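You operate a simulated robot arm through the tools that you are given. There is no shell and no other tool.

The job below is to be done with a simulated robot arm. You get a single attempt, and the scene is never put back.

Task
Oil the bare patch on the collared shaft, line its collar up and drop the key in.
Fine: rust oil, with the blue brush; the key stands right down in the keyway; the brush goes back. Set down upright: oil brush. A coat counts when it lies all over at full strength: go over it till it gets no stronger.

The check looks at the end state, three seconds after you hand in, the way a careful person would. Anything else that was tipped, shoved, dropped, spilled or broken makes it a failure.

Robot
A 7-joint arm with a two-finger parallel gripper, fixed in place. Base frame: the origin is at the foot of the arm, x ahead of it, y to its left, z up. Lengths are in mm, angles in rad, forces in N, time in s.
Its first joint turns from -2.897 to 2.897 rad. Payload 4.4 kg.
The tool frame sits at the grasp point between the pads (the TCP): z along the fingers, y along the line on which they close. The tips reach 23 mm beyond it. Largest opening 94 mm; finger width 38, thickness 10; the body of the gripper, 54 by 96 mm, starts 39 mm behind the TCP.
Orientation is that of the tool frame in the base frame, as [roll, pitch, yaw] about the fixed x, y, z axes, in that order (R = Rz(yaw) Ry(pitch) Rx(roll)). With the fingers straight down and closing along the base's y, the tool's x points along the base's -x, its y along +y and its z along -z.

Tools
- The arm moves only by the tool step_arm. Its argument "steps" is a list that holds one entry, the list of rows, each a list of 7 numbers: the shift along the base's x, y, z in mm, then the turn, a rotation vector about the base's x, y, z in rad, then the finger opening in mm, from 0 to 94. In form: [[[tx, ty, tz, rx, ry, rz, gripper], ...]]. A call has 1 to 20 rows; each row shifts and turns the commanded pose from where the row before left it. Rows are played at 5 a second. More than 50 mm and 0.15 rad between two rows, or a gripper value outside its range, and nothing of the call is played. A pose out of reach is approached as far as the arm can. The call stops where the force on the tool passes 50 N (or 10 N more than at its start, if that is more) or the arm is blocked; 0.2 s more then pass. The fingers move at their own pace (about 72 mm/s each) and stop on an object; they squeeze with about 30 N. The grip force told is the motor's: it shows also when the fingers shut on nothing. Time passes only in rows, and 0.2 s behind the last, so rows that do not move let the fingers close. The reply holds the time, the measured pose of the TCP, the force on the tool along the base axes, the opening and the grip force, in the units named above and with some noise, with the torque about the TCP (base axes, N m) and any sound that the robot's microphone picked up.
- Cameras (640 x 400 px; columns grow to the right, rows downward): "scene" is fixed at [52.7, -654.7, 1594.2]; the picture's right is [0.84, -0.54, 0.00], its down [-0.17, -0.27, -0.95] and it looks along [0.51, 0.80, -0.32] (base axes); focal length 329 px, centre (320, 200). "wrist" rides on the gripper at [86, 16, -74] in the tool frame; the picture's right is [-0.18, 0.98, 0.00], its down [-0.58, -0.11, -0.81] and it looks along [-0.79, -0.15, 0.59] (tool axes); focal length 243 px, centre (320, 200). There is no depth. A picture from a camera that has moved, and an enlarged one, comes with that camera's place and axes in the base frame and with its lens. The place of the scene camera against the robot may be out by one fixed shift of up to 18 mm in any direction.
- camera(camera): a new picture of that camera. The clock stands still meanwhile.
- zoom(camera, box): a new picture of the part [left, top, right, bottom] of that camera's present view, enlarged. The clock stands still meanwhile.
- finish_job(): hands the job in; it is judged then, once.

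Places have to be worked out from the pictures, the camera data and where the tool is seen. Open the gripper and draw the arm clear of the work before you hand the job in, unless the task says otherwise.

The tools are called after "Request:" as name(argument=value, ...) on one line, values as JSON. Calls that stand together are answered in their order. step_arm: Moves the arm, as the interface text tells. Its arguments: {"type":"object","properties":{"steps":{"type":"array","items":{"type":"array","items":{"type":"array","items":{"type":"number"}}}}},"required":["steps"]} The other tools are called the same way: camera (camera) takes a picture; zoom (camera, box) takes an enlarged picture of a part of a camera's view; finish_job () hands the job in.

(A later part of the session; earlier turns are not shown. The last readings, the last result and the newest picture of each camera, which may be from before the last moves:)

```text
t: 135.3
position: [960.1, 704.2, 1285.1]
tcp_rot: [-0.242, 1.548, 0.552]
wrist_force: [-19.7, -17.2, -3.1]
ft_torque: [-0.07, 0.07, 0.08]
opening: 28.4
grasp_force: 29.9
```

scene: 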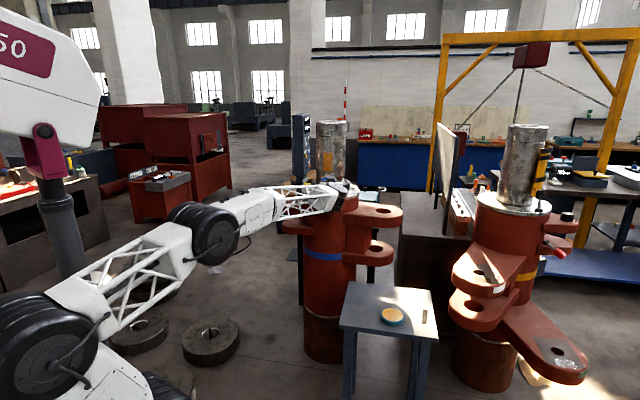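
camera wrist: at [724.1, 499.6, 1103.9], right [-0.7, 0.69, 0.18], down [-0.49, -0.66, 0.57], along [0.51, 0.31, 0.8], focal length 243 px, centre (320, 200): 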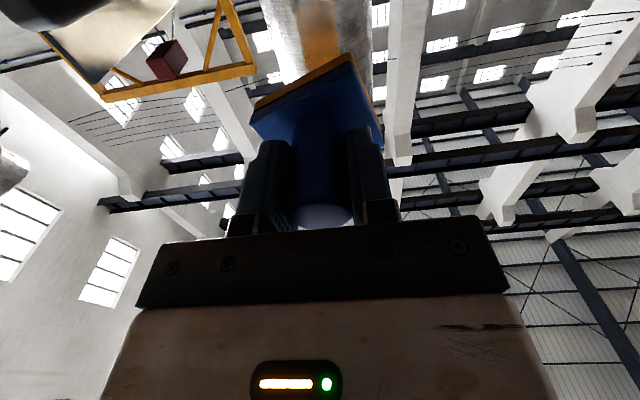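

Request:
step_arm(steps=[[[-0.3, -0.3, 0, 0, 0, 0, 20], [0, 0, -6, 0, 0, 0, 20], [0, 0, -6, 0, 0, 0, 20], [0, 0, -6, 0, 0, 0, 20], [0, 0, -6, 0, 0, 0, 20], [0, 0, -6, 0, 0, 0, 20], [0, 0, -6, 0, 0, 0, 20], [0, 0, -6, 0, 0, 0, 20], [0, 0, -6, 0, 0, 0, 20], [0, 0, -6, 0, 0, 0, 20], [0, 0, -6, 0, 0, 0, 20], [0, 0, -6, 0, 0, 0, 20], [0, 0, 6, 0, 0, 0, 20], [0, 0, 6, 0, 0, 0, 20], [0, 0, 6, 0, 0, 0, 20], [0, 0, 6, 0, 0, 0, 20], [0, 0, 6, 0, 0, 0, 20], [0, 0, 6, 0, 0, 0, 20]]])

Request:
step_arm(steps=[[[-8, -8, 0, 0, 0, 0, 20], [-30, -30, 0, 0, 0, 0, 20], [-30, -30, 0, 0, 0, 0, 20], [-35, -30, 0, 0, 0, 0, 20], [-35, -30, -15, 0, 0, 0, 20], [-35, -30, -15, 0, 0, 0, 20], [0, 0, 0, 0, 0, 0, 20]]])

Request:
zoom(camera="scene", box=[306, 142, 362, 177])

Request:
zoom(camera="scene", box=[318, 148, 350, 178])

```text
t: 139.1
position: [959.6, 704.1, 1255.6]
tcp_rot: [-0.212, 1.549, 0.581]
wrist_force: [-6.3, -11.1, -2.7]
ft_torque: [-0.08, 0.05, -0.11]
opening: 28.3
grasp_force: 30.4
```

```text
t: 140.7
position: [785.2, 544.6, 1222.7]
tcp_rot: [-0.246, 1.547, 0.545]
wrist_force: [0.3, -0.7, -0.9]
ft_torque: [-0.08, 0.0, -0.01]
opening: 28.3
grasp_force: 29.1
```

```text
11.43 times, centred on (334, 160) of scene
camera zoom: at [52.7, -654.7, 1594.2], right [0.84, -0.54, 0.0], down [-0.17, -0.27, -0.95], along [0.51, 0.8, -0.32], focal length 3761 px, centre (160, 663)
```

zoom: 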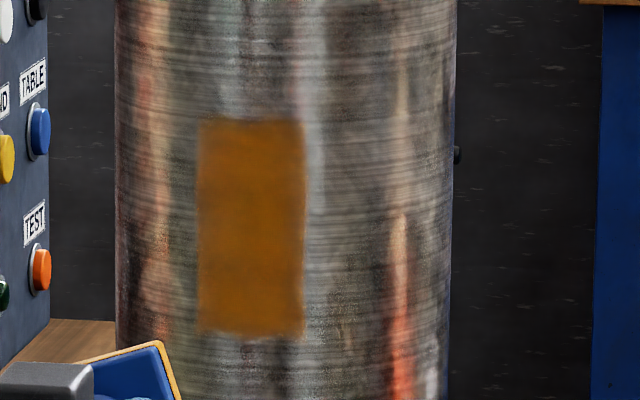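

```text
13.33 times, centred on (334, 163) of scene
camera zoom: at [52.7, -654.7, 1594.2], right [0.84, -0.54, 0.0], down [-0.17, -0.27, -0.95], along [0.51, 0.8, -0.32], focal length 4388 px, centre (133, 693)
```

zoom: 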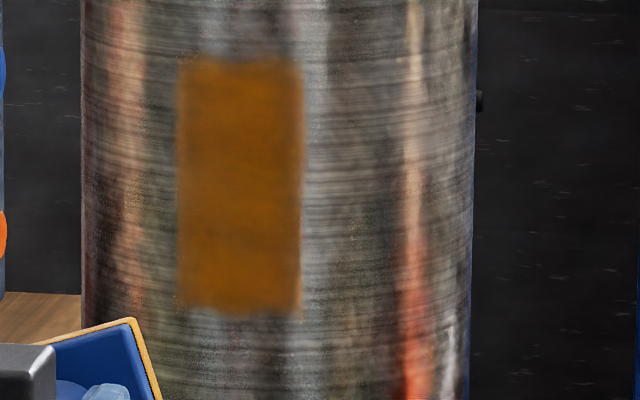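

The patch now reads as one even orange rectangle, z≈1203–1296. To be sure it's at full strength right to both side edges, I'll add passes at slightly different headings, starting near 39°.

Request:
step_arm(steps=[[[26.5, 29.8, 8, 0, 0, 0, 20], [26.5, 29.8, 8, 0, 0, 0, 20], [26.5, 29.8, 8, 0, 0, -0.0525, 20], [26.5, 29.8, 8, 0, 0, -0.0525, 20], [25, 20.5, 0, 0, 0, 0, 20], [25, 20.5, 0, 0, 0, 0, 20], [6, 5, 0, 0, 0, 0, 20], [0, 0, 0, 0, 0, 0, 20]]])

```text
t: 142.5
position: [949.6, 710.6, 1257.2]
tcp_rot: [-0.235, 1.551, 0.456]
wrist_force: [-0.3, 0.8, -0.9]
ft_torque: [-0.01, 0.01, -0.02]
opening: 28.3
grasp_force: 29.7
```

Request:
step_arm(steps=[[[0.8, 0.6, 0, 0, 0, 0, 20], [0.8, 0.6, 0, 0, 0, 0, 20], [0.8, 0.6, 0, 0, 0, 0, 20], [0, 0, 0, 0, 0, 0, 20]]])

```text
t: 143.5
position: [951.6, 712.7, 1257.0]
tcp_rot: [-0.242, 1.551, 0.447]
wrist_force: [-1.8, -1.1, -1.4]
ft_torque: [0.04, -0.01, 0.0]
opening: 28.4
grasp_force: 30.3
```

Just touching. I'll press a little more and make full-height strokes here.

Request:
step_arm(steps=[[[0.8, 0.6, 0, 0, 0, 0, 20], [0, 0, 6, 0, 0, 0, 20], [0, 0, 6, 0, 0, 0, 20], [0, 0, 6, 0, 0, 0, 20], [0, 0, 6, 0, 0, 0, 20], [0, 0, -6, 0, 0, 0, 20], [0, 0, -6, 0, 0, 0, 20], [0, 0, -6, 0, 0, 0, 20], [0, 0, -6, 0, 0, 0, 20], [0, 0, -6, 0, 0, 0, 20], [0, 0, -6, 0, 0, 0, 20], [0, 0, -6, 0, 0, 0, 20], [0, 0, -6, 0, 0, 0, 20], [0, 0, -6, 0, 0, 0, 20], [0, 0, -6, 0, 0, 0, 20], [0, 0, 6, 0, 0, 0, 20], [0, 0, 6, 0, 0, 0, 20], [0, 0, 6, 0, 0, 0, 20], [0, 0, 6, 0, 0, 0, 20], [0, 0, 6, 0, 0, 0, 20]]])

```text
t: 147.7
position: [953.0, 713.4, 1250.1]
tcp_rot: [-0.214, 1.548, 0.474]
wrist_force: [-0.6, -0.3, 0.0]
ft_torque: [-0.04, 0.0, 0.01]
opening: 28.4
grasp_force: 29.8
```

Request:
step_arm(steps=[[[0.6, 0.5, 0, 0, 0, 0, 20], [0.6, 0.5, 0, 0, 0, 0, 20], [0, 0, 0, 0, 0, 0, 20]]])

Request:
step_arm(steps=[[[0, 0, -6, 0, 0, 0, 20], [0, 0, -6, 0, 0, 0, 20], [0, 0, -6, 0, 0, 0, 20], [0, 0, -6, 0, 0, 0, 20], [0, 0, -6, 0, 0, 0, 20], [0, 0, 6, 0, 0, 0, 20], [0, 0, 6, 0, 0, 0, 20], [0, 0, 6, 0, 0, 0, 20], [0, 0, 6, 0, 0, 0, 20], [0, 0, 6, 0, 0, 0, 20], [0, 0, 6, 0, 0, 0, 20], [0, 0, 6, 0, 0, 0, 20], [0, 0, 6, 0, 0, 0, 20], [0, 0, 6, 0, 0, 0, 20], [0, 0, 6, 0, 0, 0, 20], [0, 0, 0, 0, 0, 0, 20]]])

```text
t: 148.5
position: [952.2, 714.3, 1252.0]
tcp_rot: [-0.244, 1.548, 0.449]
wrist_force: [-21.1, -15.2, -3.2]
ft_torque: [0.04, 0.02, -0.06]
opening: 28.1
grasp_force: 30.2
```

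```text
t: 151.9
position: [954.2, 713.5, 1280.0]
tcp_rot: [-0.249, 1.55, 0.441]
wrist_force: [0.6, 0.3, -0.7]
ft_torque: [0.0, 0.03, 0.02]
opening: 28.4
grasp_force: 30.0
```

Request:
step_arm(steps=[[[0.6, 0.5, 0, 0, 0, 0, 20], [0.5, 0.4, 0, 0, 0, 0, 20], [0, 0, 0, 0, 0, 0, 20]]])

Request:
step_arm(steps=[[[0, 0, 5, 0, 0, 0, 20], [0, 0, 5, 0, 0, 0, 20], [0, 0, -5, 0, 0, 0, 20], [0, 0, -5, 0, 0, 0, 20], [0, 0, -5, 0, 0, 0, 20], [0, 0, -5, 0, 0, 0, 20], [0, 0, -5, 0, 0, 0, 20], [0, 0, -5, 0, 0, 0, 20], [0, 0, -5, 0, 0, 0, 20], [0, 0, 5, 0, 0, 0, 20], [0, 0, 5, 0, 0, 0, 20], [0, 0, 5, 0, 0, 0, 20], [0, 0, 5, 0, 0, 0, 20], [0, 0, 0, 0, 0, 0, 20]]])

```text
t: 152.7
position: [955.5, 715.5, 1281.2]
tcp_rot: [-0.222, 1.548, 0.466]
wrist_force: [-20.0, -15.8, -1.7]
ft_torque: [0.05, 0.0, -0.13]
opening: 28.1
grasp_force: 30.4
```

```text
t: 155.7
position: [954.1, 715.1, 1274.8]
tcp_rot: [-0.251, 1.549, 0.439]
wrist_force: [-0.6, -0.2, -0.4]
ft_torque: [-0.03, 0.03, 0.01]
opening: 28.2
grasp_force: 30.3
```

I'll back off and look at the coat again before the other side pass.

Request:
step_arm(steps=[[[-8, -7, 0, 0, 0, 0, 20], [-30, -25, 0, 0, 0, 0, 20], [-35, -30, 0, 0, 0, 0, 20], [-35, -30, -10, 0, 0, 0, 20], [-35, -30, -15, 0, 0, 0, 20], [-30, -30, -15, 0, 0, 0, 20], [0, 0, 0, 0, 0, 0, 20]]])

Request:
zoom(camera="scene", box=[318, 148, 350, 178])

Request:
zoom(camera="wrist", box=[200, 0, 440, 240])

```text
t: 157.3
position: [779.0, 559.8, 1234.8]
tcp_rot: [-0.258, 1.548, 0.435]
wrist_force: [-0.2, 0.8, -1.7]
ft_torque: [0.0, 0.06, -0.03]
opening: 28.1
grasp_force: 30.4
```

```text
13.33 times, centred on (334, 163) of scene
camera zoom: at [52.7, -654.7, 1594.2], right [0.84, -0.54, 0.0], down [-0.17, -0.27, -0.95], along [0.51, 0.8, -0.32], focal length 4388 px, centre (133, 693)
```

zoom: 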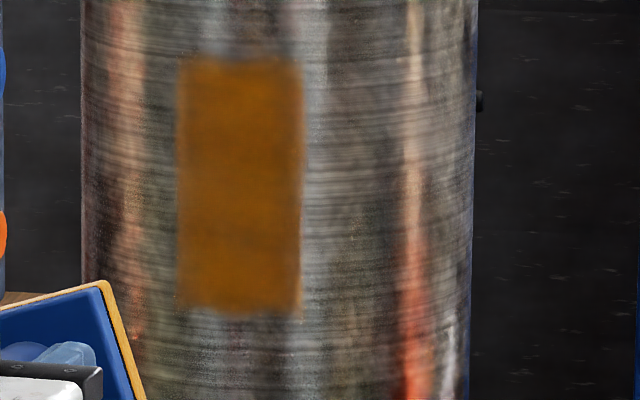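

```text
1.67 times, centred on (320, 120) of wrist
camera zoom: at [714.4, 525.4, 1146.9], right [-0.63, 0.76, 0.18], down [-0.56, -0.6, 0.56], along [0.53, 0.26, 0.81], focal length 404 px, centre (320, 333)
```

zoom: 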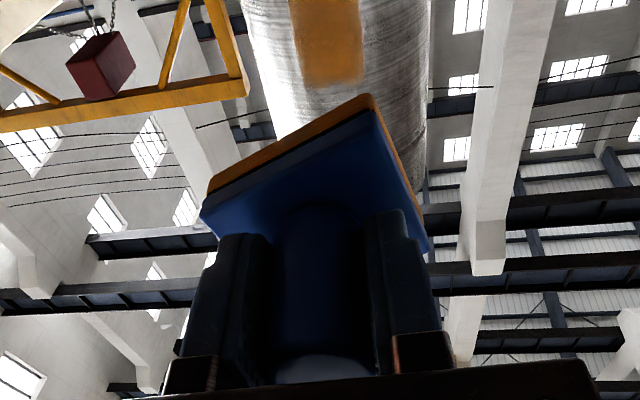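

The coat hardly changed, which suggests it's saturating. I'll zoom further on the patch itself and take a closer wrist view of its upper and lower edges.

Request:
zoom(camera="scene", box=[320, 150, 344, 165])

Request:
zoom(camera="scene", box=[320, 160, 344, 175])

```text
16.00 times, centred on (332, 158) of scene
camera zoom: at [52.7, -654.7, 1594.2], right [0.84, -0.54, 0.0], down [-0.17, -0.27, -0.95], along [0.51, 0.8, -0.32], focal length 5265 px, centre (128, 880)
```

zoom: 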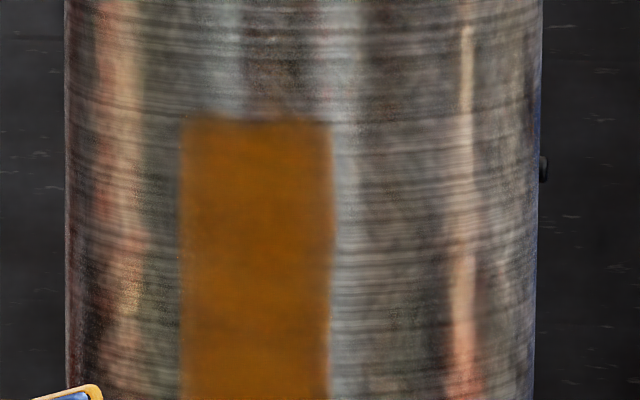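

```text
16.00 times, centred on (332, 168) of scene
camera zoom: at [52.7, -654.7, 1594.2], right [0.84, -0.54, 0.0], down [-0.17, -0.27, -0.95], along [0.51, 0.8, -0.32], focal length 5265 px, centre (128, 720)
```

zoom: 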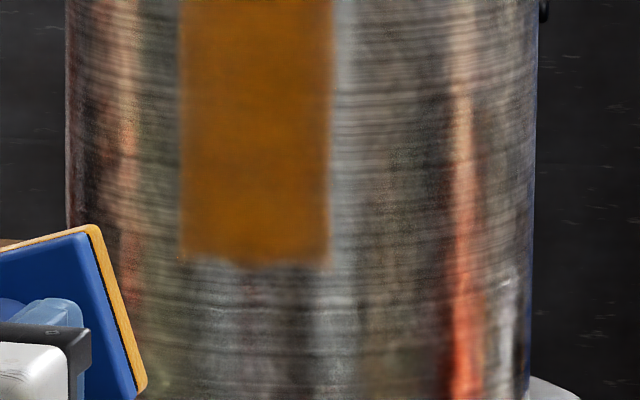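

The coat is even. But all my strokes bottomed at about the same height, so the lower edge might be my brush's limit rather than the patch's. I'll go to the earlier side viewpoint and measure the coat's lower and upper edges precisely.

Request:
step_arm(steps=[[[26, -14, 17, -0.0824, 0.0992, 0, 20], [26, -14, 17, -0.0824, 0.0992, 0, 20], [26, -14, 17, -0.0824, 0.0992, 0, 20], [26, -14, 17, -0.0824, 0.0992, 0, 20], [26, -14, 16, -0.0824, 0.0992, 0, 20], [0, 0, 0, 0, 0, 0.1, 20], [0, 0, 0, 0, 0, 0, 20]]])

Request:
camera(camera="wrist")

Request:
zoom(camera="wrist", box=[370, 10, 530, 130])

```text
t: 158.9
position: [913.5, 494.3, 1318.5]
tcp_rot: [-3.128, 0.946, -2.337]
wrist_force: [-0.7, -0.4, 1.6]
ft_torque: [-0.05, 0.08, -0.01]
opening: 28.3
grasp_force: 30.2
```

```text
taken
camera wrist: at [823.3, 424.7, 1291.7], right [-0.63, 0.77, 0.14], down [-0.15, -0.3, 0.94], along [0.77, 0.57, 0.3], focal length 243 px, centre (320, 200)
```

wrist: 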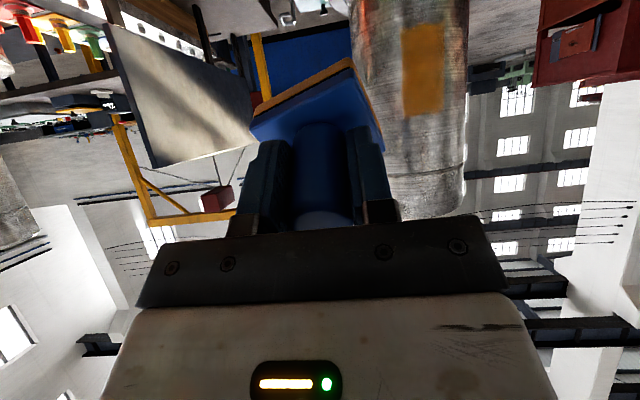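

```text
3.33 times, centred on (450, 70) of wrist
camera zoom: at [823.3, 424.7, 1291.7], right [-0.63, 0.77, 0.14], down [-0.15, -0.3, 0.94], along [0.77, 0.57, 0.3], focal length 809 px, centre (-113, 633)
```

zoom: 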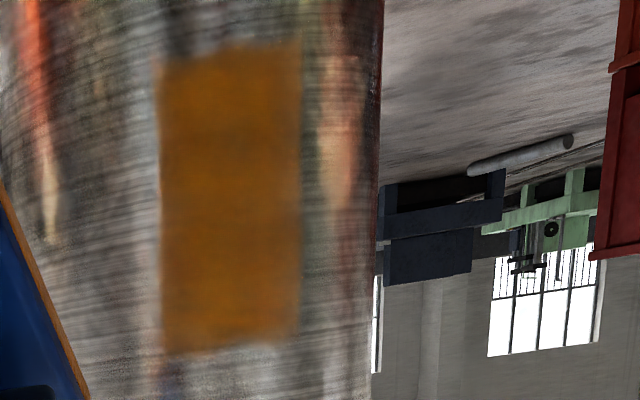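

Measured: the coat spans z≈1202–1300 and az −154° to −117°, i.e. about 52 × 100 mm, symmetric about the machine's front, so those are the patch's own edges. The lower corner looks slightly ragged, so I'll add a few firm passes low on the patch.

Request:
step_arm(steps=[[[-16, 39, -15, 0, 0, 0, 20], [-16, 39, -15, 0, 0, 0, 20], [-16, 38, -15, 0, 0, 0, 20], [0, 0, -9, 0.09, -0.0868, 0, 20], [0, 0, -9, 0.09, -0.0868, 0, 20], [0, 0, -9, 0.09, -0.0868, 0, 20], [0, 0, -9, 0.09, -0.0868, 0, 20], [0, 0, -9, 0.09, -0.0868, 0, 20], [29, 30, 0, 0, 0, 0, 20], [29, 30, 0, 0, 0, 0, 20], [25, 26, 0, 0, 0, 0, 20], [3, 3, 0, 0, 0, 0, 20], [0, 0, 0, 0, 0, 0, 20]]])

```text
t: 161.7
position: [949.7, 697.9, 1228.7]
tcp_rot: [0.551, 1.569, 1.346]
wrist_force: [0.3, -0.2, -0.9]
ft_torque: [-0.03, -0.01, 0.03]
opening: 28.1
grasp_force: 29.9
```

Request:
step_arm(steps=[[[4, 4, 0, 0, 0, 0, 20], [4, 4, 0, 0, 0, 0, 20], [1.4, 1.4, 0, 0, 0, 0, 20], [0.7, 0.7, 0, 0, 0, 0, 20], [0, 0, 0, 0, 0, 0, 20]]])

```text
t: 162.9
position: [961.1, 708.1, 1229.1]
tcp_rot: [0.598, 1.568, 1.387]
wrist_force: [-12.4, -16.7, -6.9]
ft_torque: [0.3, -0.14, -0.22]
opening: 28.3
grasp_force: 29.6
```

Contact at 21 N. Strokes between about 1209 and 1239.

Request:
step_arm(steps=[[[-0.2, -0.2, -5, 0, 0, 0, 20], [0, 0, -5, 0, 0, 0, 20], [0, 0, -5, 0, 0, 0, 20], [0, 0, -5, 0, 0, 0, 20], [0, 0, 5, 0, 0, 0, 20], [0, 0, 5, 0, 0, 0, 20], [0, 0, 5, 0, 0, 0, 20], [0, 0, 5, 0, 0, 0, 20], [0, 0, 5, 0, 0, 0, 20], [0, 0, -5, 0, 0, 0, 20], [0, 0, -5, 0, 0, 0, 20], [0, 0, -5, 0, 0, 0, 20], [0, 0, -5, 0, 0, 0, 20], [0, 0, -5, 0, 0, 0, 20], [0, 0, 0, 0, 0, 0, 20]]])

```text
t: 166.1
position: [958.7, 709.5, 1209.4]
tcp_rot: [0.472, 1.567, 1.266]
wrist_force: [0.6, 0.9, 2.7]
ft_torque: [0.01, 0.23, -0.09]
opening: 28.4
grasp_force: 30.2
```

Request:
step_arm(steps=[[[0.7, 0.7, 0, 0, 0, 0, 20], [0.6, 0.6, 0, 0, 0, 0, 20], [0, 0, 0, 0, 0, 0, 20]]])

Request:
step_arm(steps=[[[0, 0, 4, 0, 0, 0, 20], [0, 0, 4, 0, 0, 0, 20], [0, 0, 4, 0, 0, 0, 20], [0, 0, -4, 0, 0, 0, 20], [0, 0, -4, 0, 0, 0, 20], [0, 0, -4, 0, 0, 0, 20], [0, 0, 4, 0, 0, 0, 20], [0, 0, 4, 0, 0, 0, 20], [0, 0, 4, 0, 0, 0, 20], [0, 0, 0, 0, 0, 0, 20]]])

```text
t: 166.9
position: [959.9, 708.2, 1210.0]
tcp_rot: [0.302, 1.568, 1.092]
wrist_force: [-23.0, -19.5, 7.5]
ft_torque: [-0.46, 0.82, -0.05]
opening: 28.4
grasp_force: 29.7
```

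```text
t: 169.1
position: [961.0, 709.5, 1221.2]
tcp_rot: [0.566, 1.569, 1.357]
wrist_force: [0.0, 0.9, -1.5]
ft_torque: [-0.02, 0.02, 0.0]
opening: 28.1
grasp_force: 30.4
```

I'll back off and view the result from the same side viewpoint and from the scene camera.

Request:
step_arm(steps=[[[-8, -8, 0, 0, 0, 0, 20], [-30, -30, 0, 0, 0, 0, 20], [-30, -30, 5, 0, 0, 0, 20], [-25, -30, 10, 0, 0, 0, 20], [10, -20, 20, -0.09, 0.0868, 0, 20], [20, -20, 20, -0.09, 0.0868, 0, 20], [20, -20, 20, -0.09, 0.0868, 0, 20], [20, -20, 20, -0.09, 0.0868, 0, 20], [10, -20, 10, -0.09, 0.0868, 0, 20], [0, 0, 0, 0, 0, 0, 20]]])

Request:
zoom(camera="wrist", box=[370, 0, 530, 130])

Request:
zoom(camera="scene", box=[318, 148, 350, 178])

```text
t: 171.3
position: [949.6, 512.8, 1327.0]
tcp_rot: [-3.131, 0.947, -2.341]
wrist_force: [-0.4, -0.1, -1.1]
ft_torque: [-0.04, 0.0, 0.01]
opening: 28.2
grasp_force: 30.3
```

```text
3.08 times, centred on (450, 65) of wrist
camera zoom: at [860.7, 443.9, 1299.0], right [-0.62, 0.77, 0.14], down [-0.15, -0.3, 0.94], along [0.77, 0.57, 0.3], focal length 746 px, centre (-80, 615)
```

zoom: 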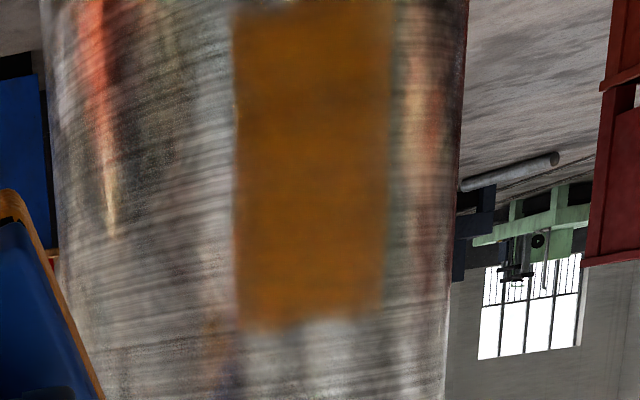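

```text
13.33 times, centred on (334, 163) of scene
camera zoom: at [52.7, -654.7, 1594.2], right [0.84, -0.54, 0.0], down [-0.17, -0.27, -0.95], along [0.51, 0.8, -0.32], focal length 4388 px, centre (133, 693)
```

zoom: 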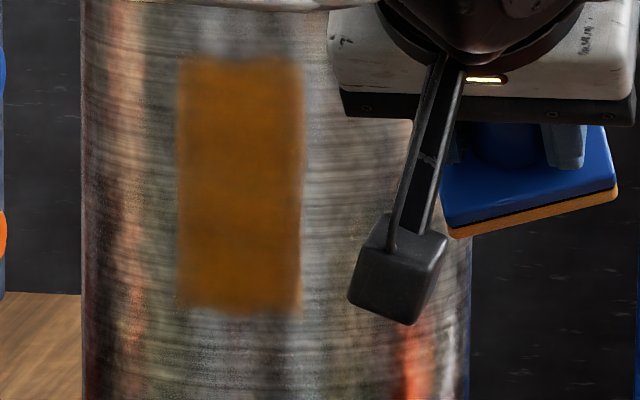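

The coat is unchanged by the extra passes and even all over, with the same edges, so it is at full strength. Now I'll return the brush: untilt, back away toward its home spot above the table, and descend part way.

Request:
step_arm(steps=[[[-16.6, -35, 0, -0.0971, 0.0943, 0, 20], [-16.6, -35, 0, -0.0971, 0.0943, 0, 20], [-16.6, -35, 0, -0.0971, 0.0943, 0, 20], [-16.6, -35, 0, -0.0971, 0.0943, 0, 20], [-16.6, -35, 0, -0.0971, 0.0943, 0, 20], [-16.6, -35, 0, -0.0971, 0.0943, 0, 20], [-16.6, -34.5, 0, -0.0971, 0.0943, 0, 20], [0, 0, 0, 0, 0, -0.1385, 20], [0, 0, 0, 0, 0, -0.1385, 20], [0, 0, -47, 0, 0, 0, 20], [0, 0, -47, 0, 0, 0, 20], [0, 0, -47, 0, 0, 0, 20], [0, 0, -47, 0, 0, 0, 20], [0, 0, -47, 0, 0, 0, 20], [0, 0, -47, 0, 0, 0, 20], [0, 0, -47, 0, 0, 0, 20], [0, 0, -47, 0, 0, 0, 20], [0, 0, -47, 0, 0, 0, 20], [0, 0, 0, 0, 0, 0, 20]]])

Request:
camera(camera="wrist")

Request:
zoom(camera="scene", box=[335, 255, 435, 330])

```text
t: 175.3
position: [828.6, 268.4, 905.7]
tcp_rot: [-3.133, 0.003, -2.617]
wrist_force: [0.7, -0.8, -1.2]
ft_torque: [-0.01, 0.02, -0.02]
opening: 28.4
grasp_force: 30.2
```

```text
taken
camera wrist: at [746.0, 238.4, 978.8], right [-0.33, 0.94, -0.01], down [0.55, 0.2, 0.81], along [0.76, 0.26, -0.59], focal length 243 px, centre (320, 200)
```

wrist: 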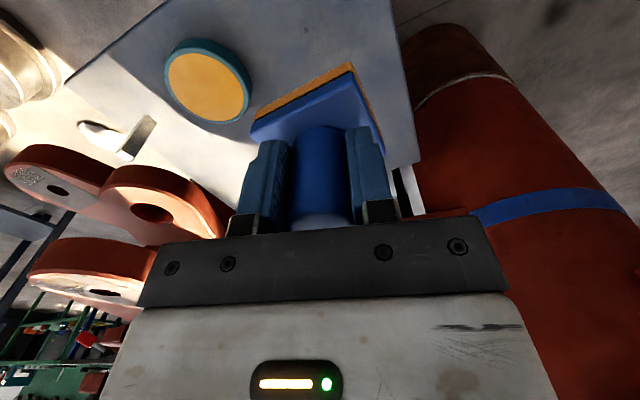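

```text
5.33 times, centred on (385, 292) of scene
camera zoom: at [52.7, -654.7, 1594.2], right [0.84, -0.54, 0.0], down [-0.17, -0.27, -0.95], along [0.51, 0.8, -0.32], focal length 1755 px, centre (-27, -293)
```

zoom: 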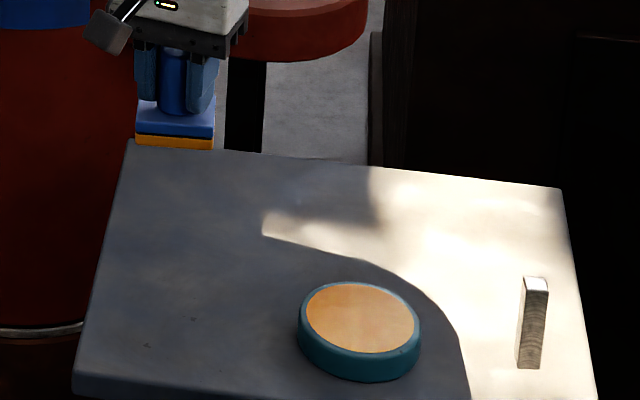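

The brush hangs level over its home spot. I'll align to (833.4, 268.3) and descend, slowing before the expected contact.

Request:
step_arm(steps=[[[4.8, 0, -40, 0, 0, 0, 20], [0, 0, -40, 0, 0, 0, 20], [0, 0, -40, 0, 0, 0, 20], [0, 0, -35, 0, 0, 0, 20], [0, 0, -12, 0, 0, 0, 20], [0, 0, 0, 0, 0, 0, 20]]])

Request:
zoom(camera="scene", box=[340, 285, 390, 320])

```text
t: 176.7
position: [835.8, 267.0, 735.7]
tcp_rot: [-3.133, 0.0, -2.619]
wrist_force: [0.7, 0.2, -1.4]
ft_torque: [-0.05, 0.0, 0.02]
opening: 28.2
grasp_force: 30.3
```

```text
11.43 times, centred on (365, 302) of scene
camera zoom: at [52.7, -654.7, 1594.2], right [0.84, -0.54, 0.0], down [-0.17, -0.27, -0.95], along [0.51, 0.8, -0.32], focal length 3761 px, centre (-194, -971)
```

zoom: 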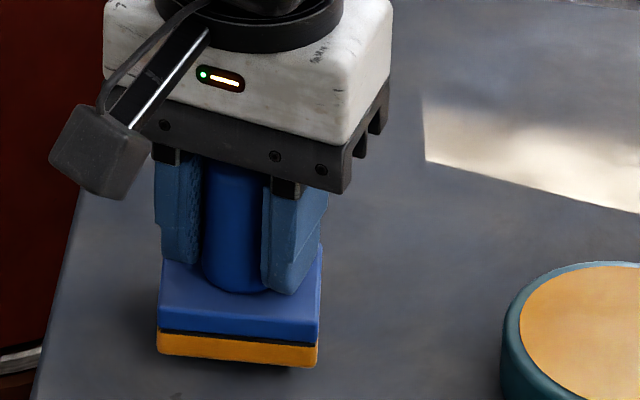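

The brush is just above the table. I'll creep down in 2 mm steps until it touches.

Request:
step_arm(steps=[[[-1, 1, -2, 0, 0, 0, 20], [0, 0, -2, 0, 0, 0, 20], [0, 0, 0, 0, 0, 0, 20]]])

Request:
step_arm(steps=[[[0, 0, -2, 0, 0, 0, 20], [0, 0, -1, 0, 0, 0, 20], [0, 0, 0, 0, 0, 0, 20]]])

```text
t: 177.5
position: [835.2, 267.1, 731.8]
tcp_rot: [-3.133, 0.001, -2.618]
wrist_force: [0.8, -0.3, -0.3]
ft_torque: [-0.04, 0.03, 0.03]
opening: 28.1
grasp_force: 29.4
```

```text
t: 178.3
position: [833.8, 267.1, 729.8]
tcp_rot: [-3.133, 0.0, -2.618]
wrist_force: [-1.0, -3.3, 16.3]
ft_torque: [0.27, 0.3, 0.09]
opening: 28.3
grasp_force: 29.8
```

It's touching with 16 N at nearly the same height as at pick-up. I'll relieve the press slightly, then open.

Request:
step_arm(steps=[[[0, 0, 0.8, 0, 0, 0, 20], [0, 0, 0, 0, 0, 0, 35], [0, 0, 0, 0, 0, 0, 50], [0, 0, 0, 0, 0, 0, 70], [0, 0, 0, 0, 0, 0, 90], [0, 0, 0, 0, 0, 0, 90]]])

Request:
zoom(camera="scene", box=[340, 285, 390, 320])

```text
t: 179.7
position: [834.2, 267.5, 729.5]
tcp_rot: [-3.133, 0.001, -2.618]
wrist_force: [-0.5, -0.4, 0.1]
ft_torque: [0.0, 0.05, -0.02]
opening: 90.3
grasp_force: 0.0
```

```text
11.43 times, centred on (365, 302) of scene
camera zoom: at [52.7, -654.7, 1594.2], right [0.84, -0.54, 0.0], down [-0.17, -0.27, -0.95], along [0.51, 0.8, -0.32], focal length 3761 px, centre (-194, -971)
```

zoom: 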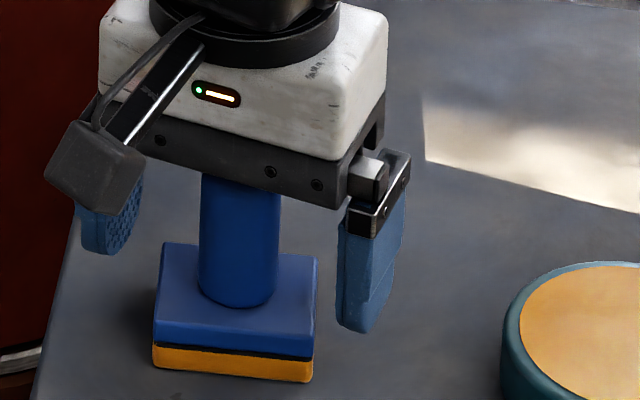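

The brush stands upright at its home spot. I'll rise straight up and check it from above.

Request:
step_arm(steps=[[[0, 0, 20, 0, 0, 0, 94], [0, 0, 40, 0, 0, 0, 94], [0, 0, 45, 0, 0, 0, 94], [0, 0, 45, 0, 0, 0, 94], [0, 0, 45, 0, 0, 0, 94], [0, 0, 0, 0, 0, 0, 94]]])

Request:
camera(camera="wrist")

Request:
zoom(camera="scene", box=[330, 270, 450, 345])

```text
t: 181.1
position: [833.8, 270.0, 924.2]
tcp_rot: [-3.133, 0.0, -2.618]
wrist_force: [0.0, 0.1, 0.6]
ft_torque: [0.03, 0.01, 0.0]
opening: 93.6
grasp_force: 0.1
```

```text
taken
camera wrist: at [751.7, 239.8, 998.6], right [-0.33, 0.94, -0.01], down [0.55, 0.2, 0.81], along [0.76, 0.26, -0.59], focal length 243 px, centre (320, 200)
```

wrist: 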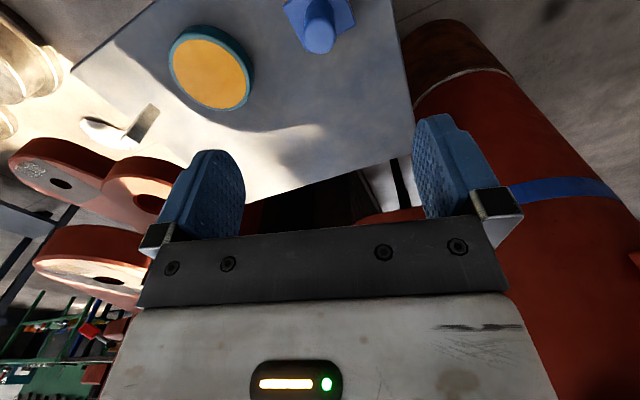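

```text
5.33 times, centred on (390, 308) of scene
camera zoom: at [52.7, -654.7, 1594.2], right [0.84, -0.54, 0.0], down [-0.17, -0.27, -0.95], along [0.51, 0.8, -0.32], focal length 1755 px, centre (-53, -373)
```

zoom: 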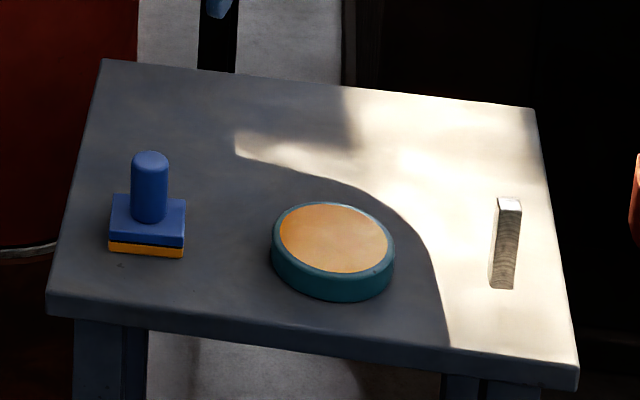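

The brush is back within about 5 mm of where it stood. Now to the collar: I'll go up and over to look at the knob with the tool heading along the collar arm.

Request:
step_arm(steps=[[[0, 0, 48, 0, 0, 0, 94], [0, 0, 48, 0, 0, 0, 94], [0, 0, 48, 0, 0, 0, 94], [0, 0, 48, 0, 0, 0, 94], [0, 0, 48, 0, 0, 0, 94], [0, 0, 48, 0, 0, 0, 94], [0, 0, 48, 0, 0, 0, 94], [0, 35, 0, 0, 0, 0.135, 94], [0, 35, 0, 0, 0, 0.135, 94], [5, 35, 0, 0, 0, 0.135, 94], [5, 35, 0, 0, 0, 0.135, 94], [0, 0, 0, 0, 0, 0, 94]]])

Request:
camera(camera="wrist")

Request:
zoom(camera="wrist", box=[240, 20, 440, 200])

```text
t: 183.7
position: [846.7, 408.0, 1262.1]
tcp_rot: [-3.133, -0.001, -2.076]
wrist_force: [-0.4, -0.9, 0.4]
ft_torque: [0.0, 0.01, 0.01]
opening: 94.3
grasp_force: 0.1
```

```text
taken
camera wrist: at [789.7, 339.2, 1336.2], right [-0.77, 0.64, -0.01], down [0.37, 0.46, 0.81], along [0.52, 0.62, -0.59], focal length 243 px, centre (320, 200)
```

wrist: 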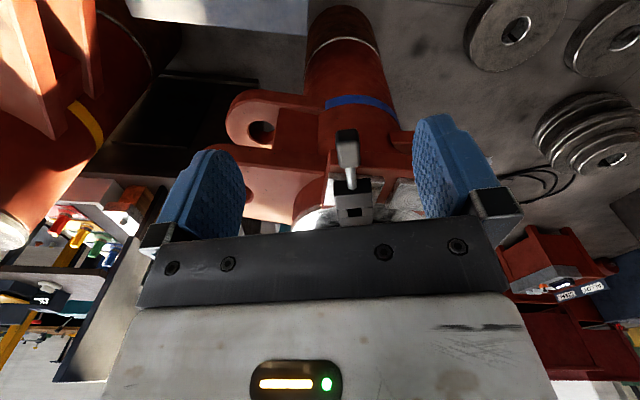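

```text
2.22 times, centred on (340, 110) of wrist
camera zoom: at [789.7, 339.2, 1336.2], right [-0.77, 0.64, -0.01], down [0.37, 0.46, 0.81], along [0.52, 0.62, -0.59], focal length 539 px, centre (276, 400)
```

zoom: 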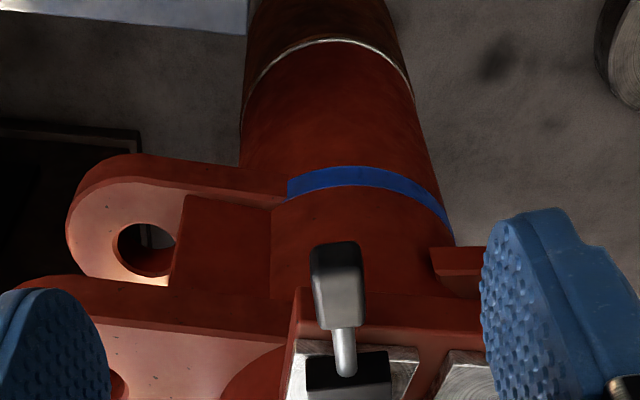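

The knob is at about (894, 517, 1109), roughly 29 mm wide, and the tool heading lines up with the arm. I'll move over it and come down to z≈1170 first to check alignment.

Request:
step_arm(steps=[[[16, 36.3, 0, 0, 0, 0, 94], [16, 36.3, 0, 0, 0, 0, 94], [15.8, 36.4, 0, 0, 0, 0, 94], [0, 0, -45, 0, 0, 0, 94], [0, 0, -45, 0, 0, 0, 94], [0, 0, 0, 0, 0, 0, 94]]])

Request:
camera(camera="wrist")

Request:
zoom(camera="scene", box=[296, 165, 360, 215])

```text
t: 185.1
position: [891.9, 517.2, 1170.6]
tcp_rot: [-3.134, -0.001, -2.079]
wrist_force: [0.5, 0.2, 0.2]
ft_torque: [-0.01, 0.01, -0.05]
opening: 94.1
grasp_force: 0.2
```

```text
taken
camera wrist: at [836.3, 447.8, 1244.9], right [-0.77, 0.64, -0.01], down [0.37, 0.46, 0.81], along [0.52, 0.62, -0.59], focal length 243 px, centre (320, 200)
```

wrist: 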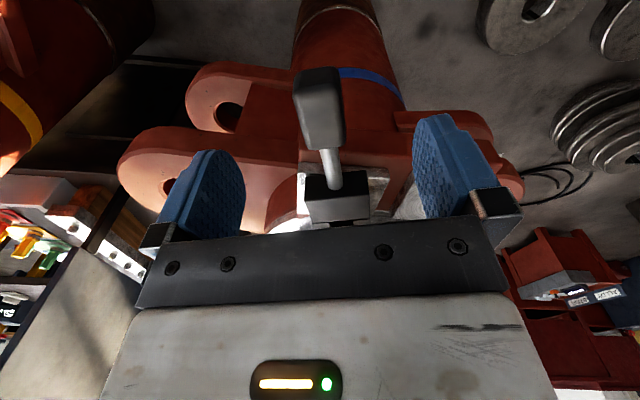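

```text
8.00 times, centred on (328, 190) of scene
camera zoom: at [52.7, -654.7, 1594.2], right [0.84, -0.54, 0.0], down [-0.17, -0.27, -0.95], along [0.51, 0.8, -0.32], focal length 2633 px, centre (256, 280)
```

zoom: 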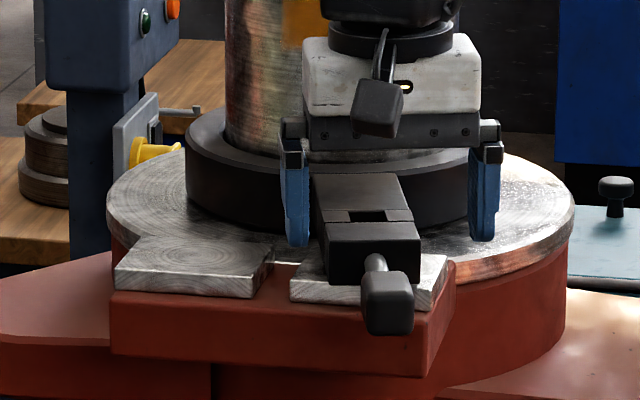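

The knob is centred between the fingers within 2 mm. I'll descend to z≈1110.

Request:
step_arm(steps=[[[0.5, -0.5, -25, 0, 0, 0, 94], [0, 0, -25, 0, 0, 0, 94], [0, 0, -10, 0, 0, 0, 94], [0, 0, 0, 0, 0, 0, 94]]])

Request:
zoom(camera="scene", box=[296, 165, 360, 215])

```text
t: 186.1
position: [893.5, 515.6, 1113.1]
tcp_rot: [-3.132, 0.0, -2.078]
wrist_force: [-0.5, 0.4, 0.2]
ft_torque: [0.02, -0.05, 0.0]
opening: 94.1
grasp_force: 0.1
```

```text
8.00 times, centred on (328, 190) of scene
camera zoom: at [52.7, -654.7, 1594.2], right [0.84, -0.54, 0.0], down [-0.17, -0.27, -0.95], along [0.51, 0.8, -0.32], focal length 2633 px, centre (256, 280)
```

zoom: 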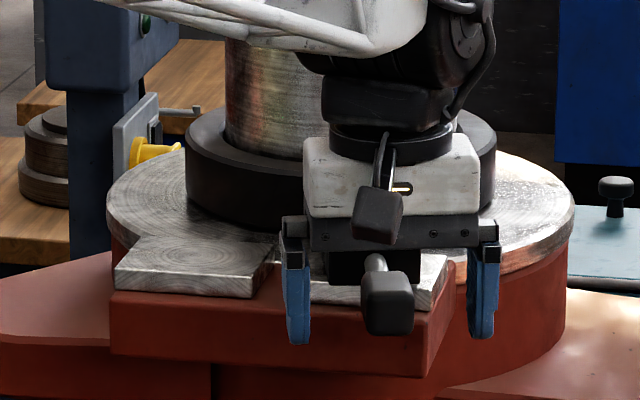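

The fingers straddle the knob. Closing on it.

Request:
step_arm(steps=[[[0, 0, 0, 0, 0, 0, 60], [0, 0, 0, 0, 0, 0, 35], [0, 0, 0, 0, 0, 0, 20], [0, 0, 0, 0, 0, 0, 20], [0, 0, 0, 0, 0, 0, 20]]])

```text
t: 187.3
position: [894.6, 515.9, 1112.8]
tcp_rot: [-3.134, 0.0, -2.078]
wrist_force: [6.5, 0.3, -0.2]
ft_torque: [-0.05, 1.16, -1.78]
opening: 28.1
grasp_force: 45.3
```

The knob is gripped. I'll turn the collar clockwise in small arc steps about its axis, first about 4° to check the forces.

Request:
step_arm(steps=[[[-4.9, 2.8, 0, 0, 0, -0.0177, 20], [-4.9, 2.8, 0, 0, 0, -0.0177, 20], [-4.8, 3.0, 0, 0, 0, -0.0177, 20], [-4.8, 3.0, 0, 0, 0, -0.0177, 20], [0, 0, 0, 0, 0, 0, 20]]])

Request:
zoom(camera="scene", box=[296, 165, 360, 215])

```text
t: 188.5
position: [874.4, 528.1, 1112.0]
tcp_rot: [-3.132, 0.0, -2.147]
wrist_force: [0.1, -12.8, 17.5]
ft_torque: [0.67, 0.62, -2.1]
opening: 28.1
grasp_force: 44.6
```

```text
8.00 times, centred on (328, 190) of scene
camera zoom: at [52.7, -654.7, 1594.2], right [0.84, -0.54, 0.0], down [-0.17, -0.27, -0.95], along [0.51, 0.8, -0.32], focal length 2633 px, centre (256, 280)
```

zoom: 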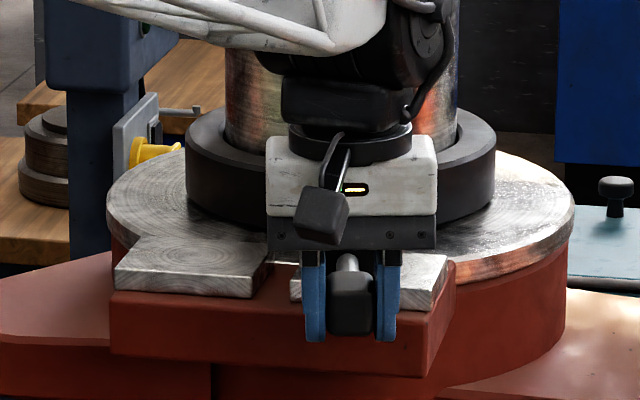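

The collar turns freely with modest forces. I'll continue to about 14°.

Request:
step_arm(steps=[[[-4.65, 3.2, 0, 0, 0, -0.0177, 20], [-4.65, 3.2, 0, 0, 0, -0.0177, 20], [-4.6, 3.3, 0, 0, 0, -0.0177, 20], [-4.6, 3.3, 0, 0, 0, -0.0177, 20], [-4.45, 3.5, 0, 0, 0, -0.0177, 20], [-4.45, 3.5, 0, 0, 0, -0.0177, 20], [-4.35, 3.65, 0, 0, 0, -0.0177, 20], [-4.35, 3.65, 0, 0, 0, -0.0177, 20], [-4.15, 3.8, 0, 0, 0, -0.0177, 20], [-4.15, 3.8, 0, 0, 0, -0.0177, 20], [0, 0, 0, 0, 0, 0, 20]]])

Request:
zoom(camera="scene", box=[296, 165, 360, 215])

Request:
camera(camera="wrist")

```text
t: 190.9
position: [829.8, 562.0, 1111.1]
tcp_rot: [-3.132, 0.002, -2.325]
wrist_force: [-15.8, -20.9, 29.5]
ft_torque: [0.4, -0.24, -1.17]
opening: 28.2
grasp_force: 45.2
```

```text
8.00 times, centred on (328, 190) of scene
camera zoom: at [52.7, -654.7, 1594.2], right [0.84, -0.54, 0.0], down [-0.17, -0.27, -0.95], along [0.51, 0.8, -0.32], focal length 2633 px, centre (256, 280)
```

zoom: 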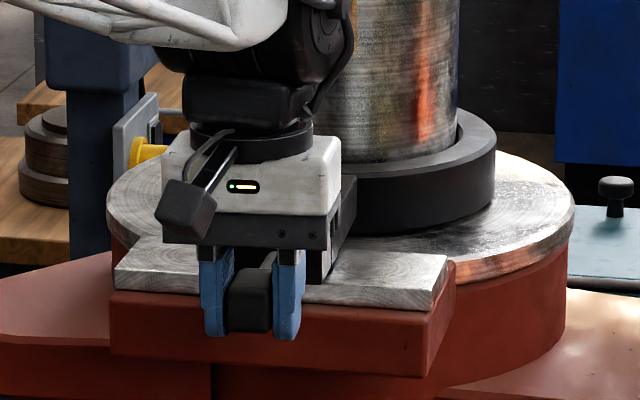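

```text
taken
camera wrist: at [758.9, 510.0, 1185.9], right [-0.59, 0.81, -0.01], down [0.47, 0.35, 0.81], along [0.65, 0.47, -0.59], focal length 243 px, centre (320, 200)
```

wrist: 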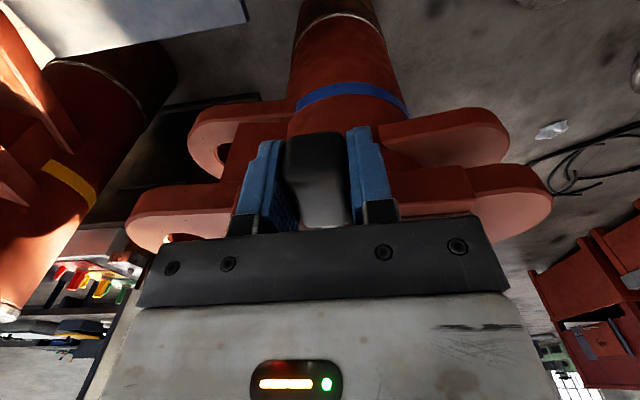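

About 14° turned, with some radial strain from my arc estimate. I'll open to relieve it, rise, and look at how the slot lines up with the gap.

Request:
step_arm(steps=[[[0, 0, 0, 0, 0, 0, 40], [0, 0, 0, 0, 0, 0, 70], [0, 0, 0, 0, 0, 0, 94], [0, 0, 0, 0, 0, 0, 94], [0, 0, 30, 0, 0, 0, 94], [0, 0, 40, 0, 0, 0, 94], [0, 0, 40, 0, 0, 0, 94], [0, 0, 0, 0, 0, 0, 94]]])

Request:
camera(camera="wrist")

Request:
zoom(camera="wrist", box=[240, 60, 440, 225])

Request:
zoom(camera="scene", box=[296, 180, 344, 210])

```text
t: 192.7
position: [831.7, 564.1, 1220.7]
tcp_rot: [-3.132, -0.001, -2.324]
wrist_force: [-0.2, 0.5, 0.9]
ft_torque: [0.0, 0.01, 0.02]
opening: 94.1
grasp_force: 0.0
```

```text
taken
camera wrist: at [760.1, 511.4, 1295.3], right [-0.59, 0.81, -0.01], down [0.47, 0.35, 0.81], along [0.65, 0.47, -0.59], focal length 243 px, centre (320, 200)
```

wrist: 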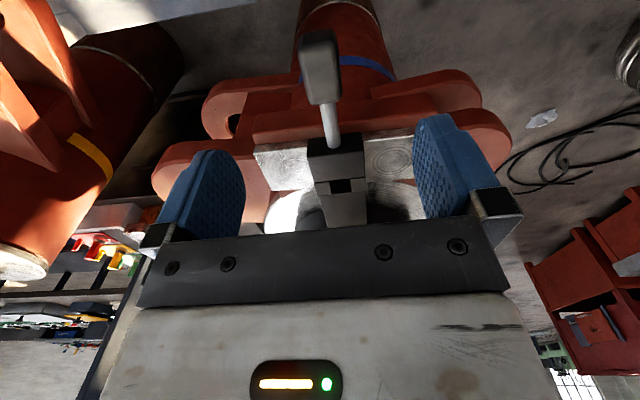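

```text
2.42 times, centred on (340, 142) of wrist
camera zoom: at [760.1, 511.4, 1295.3], right [-0.59, 0.81, -0.01], down [0.47, 0.35, 0.81], along [0.65, 0.47, -0.59], focal length 588 px, centre (272, 339)
```

zoom: 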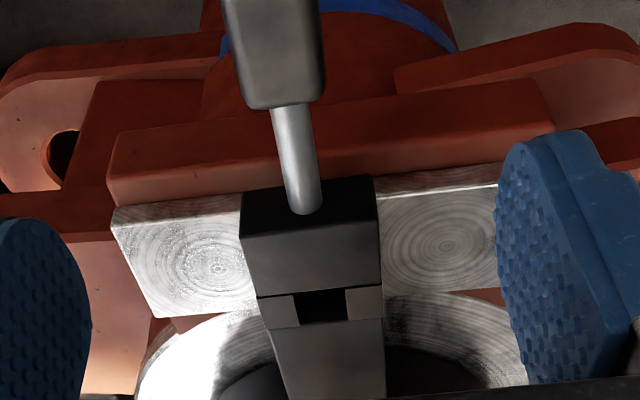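

```text
13.33 times, centred on (320, 195) of scene
camera zoom: at [52.7, -654.7, 1594.2], right [0.84, -0.54, 0.0], down [-0.17, -0.27, -0.95], along [0.51, 0.8, -0.32], focal length 4388 px, centre (320, 267)
```

zoom: 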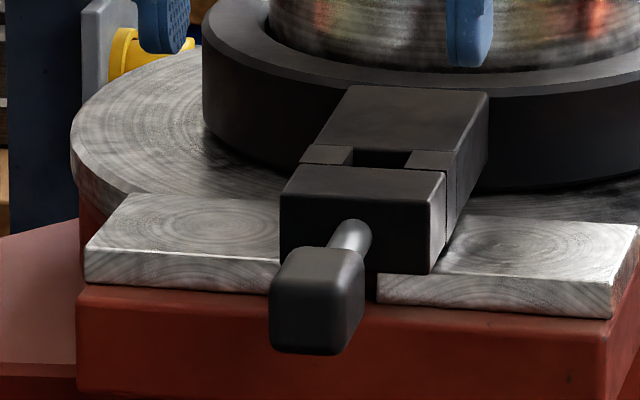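

The slot now measures (915.5, 654), about 4 mm short of the gap's centre line, so roughly 1.3° remains. Since the closing fingers centre the knob, I'll place the gripper at the exact target bearing and close on the knob there.

Request:
step_arm(steps=[[[-2, 3.7, 0, 0, 0, -0.0137, 94], [-2.1, 3.7, 0, 0, 0, -0.0138, 94], [0, 0, -40, 0, 0, 0, 94], [0, 0, -40, 0, 0, 0, 94], [0, 0, -28, 0, 0, 0, 94], [0, 0, 0, 0, 0, 0, 94]]])

Request:
camera(camera="wrist")

```text
t: 194.1
position: [827.2, 569.5, 1113.3]
tcp_rot: [-3.134, 0.0, -2.353]
wrist_force: [0.4, 0.7, 0.6]
ft_torque: [0.03, -0.02, -0.01]
opening: 93.8
grasp_force: 0.1
```

```text
taken
camera wrist: at [754.1, 519.1, 1186.6], right [-0.57, 0.82, -0.01], down [0.48, 0.34, 0.81], along [0.67, 0.45, -0.59], focal length 243 px, centre (320, 200)
```

wrist: 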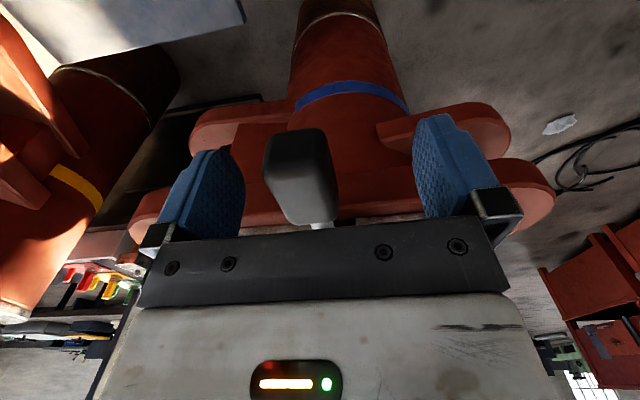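

The knob sits about 7 mm to the B side of the gripper centre, as expected. I'll close so the fingers draw it to centre.

Request:
step_arm(steps=[[[0, 0, 0, 0, 0, 0, 60], [0, 0, 0, 0, 0, 0, 40], [0, 0, 0, 0, 0, 0, 25], [0, 0, 0, 0, 0, 0, 20], [0, 0, 0, 0, 0, 0, 20], [0, 0, 0, 0, 0, 0, 20]]])

```text
t: 195.5
position: [825.7, 569.5, 1113.7]
tcp_rot: [-3.133, 0.0, -2.353]
wrist_force: [0.0, 0.5, -0.4]
ft_torque: [0.86, 0.93, -0.11]
opening: 27.9
grasp_force: 44.5
```

Closed and centred. I'll open, rise and measure the slot again.

Request:
step_arm(steps=[[[0, 0, 0, 0, 0, 0, 40], [0, 0, 0, 0, 0, 0, 70], [0, 0, 0, 0, 0, 0, 94], [0, 0, 0, 0, 0, 0, 94], [0, 0, 30, 0, 0, 0, 94], [0, 0, 40, 0, 0, 0, 94], [0, 0, 40, 0, 0, 0, 94], [0, 0, 20, 0, 0, 0, 94], [0, 0, 0, 0, 0, 0, 94]]])

Request:
zoom(camera="wrist", box=[240, 60, 440, 225])

Request:
zoom(camera="wrist", box=[300, 130, 380, 190])

Request:
zoom(camera="scene", box=[296, 180, 344, 210])

```text
t: 197.5
position: [825.1, 571.3, 1246.5]
tcp_rot: [-3.133, 0.0, -2.353]
wrist_force: [-1.5, 0.3, -0.4]
ft_torque: [-0.01, 0.02, 0.0]
opening: 94.0
grasp_force: 0.0
```

```text
2.42 times, centred on (340, 142) of wrist
camera zoom: at [753.1, 520.6, 1319.7], right [-0.57, 0.82, -0.01], down [0.48, 0.34, 0.81], along [0.67, 0.45, -0.59], focal length 588 px, centre (272, 339)
```

zoom: 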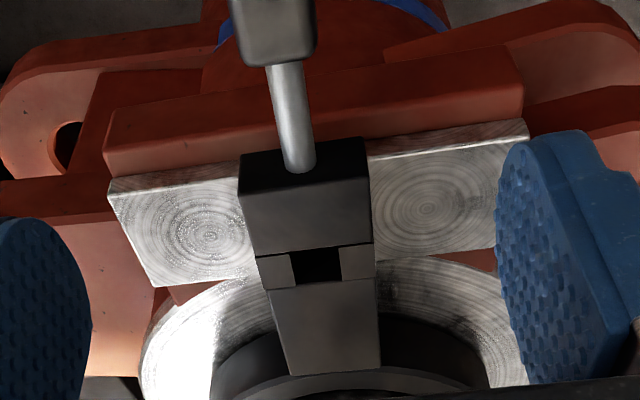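

```text
6.67 times, centred on (340, 160) of wrist
camera zoom: at [753.1, 520.6, 1319.7], right [-0.57, 0.82, -0.01], down [0.48, 0.34, 0.81], along [0.67, 0.45, -0.59], focal length 1618 px, centre (187, 467)
```

zoom: 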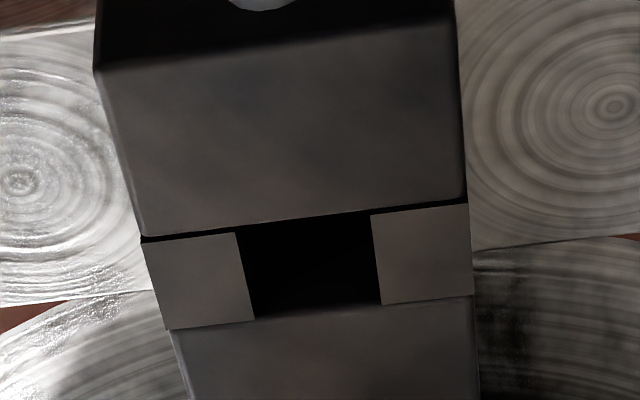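

```text
13.33 times, centred on (320, 195) of scene
camera zoom: at [52.7, -654.7, 1594.2], right [0.84, -0.54, 0.0], down [-0.17, -0.27, -0.95], along [0.51, 0.8, -0.32], focal length 4388 px, centre (320, 267)
```

zoom: 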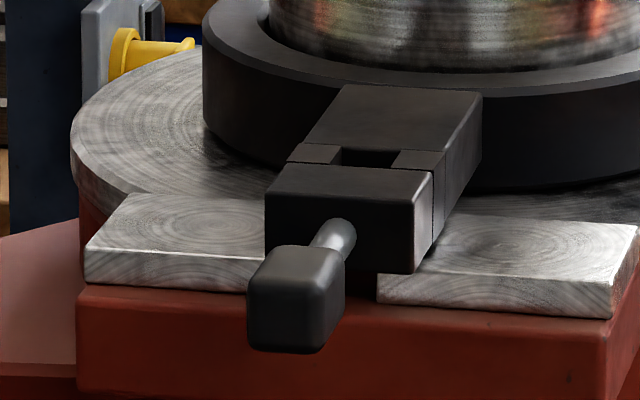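

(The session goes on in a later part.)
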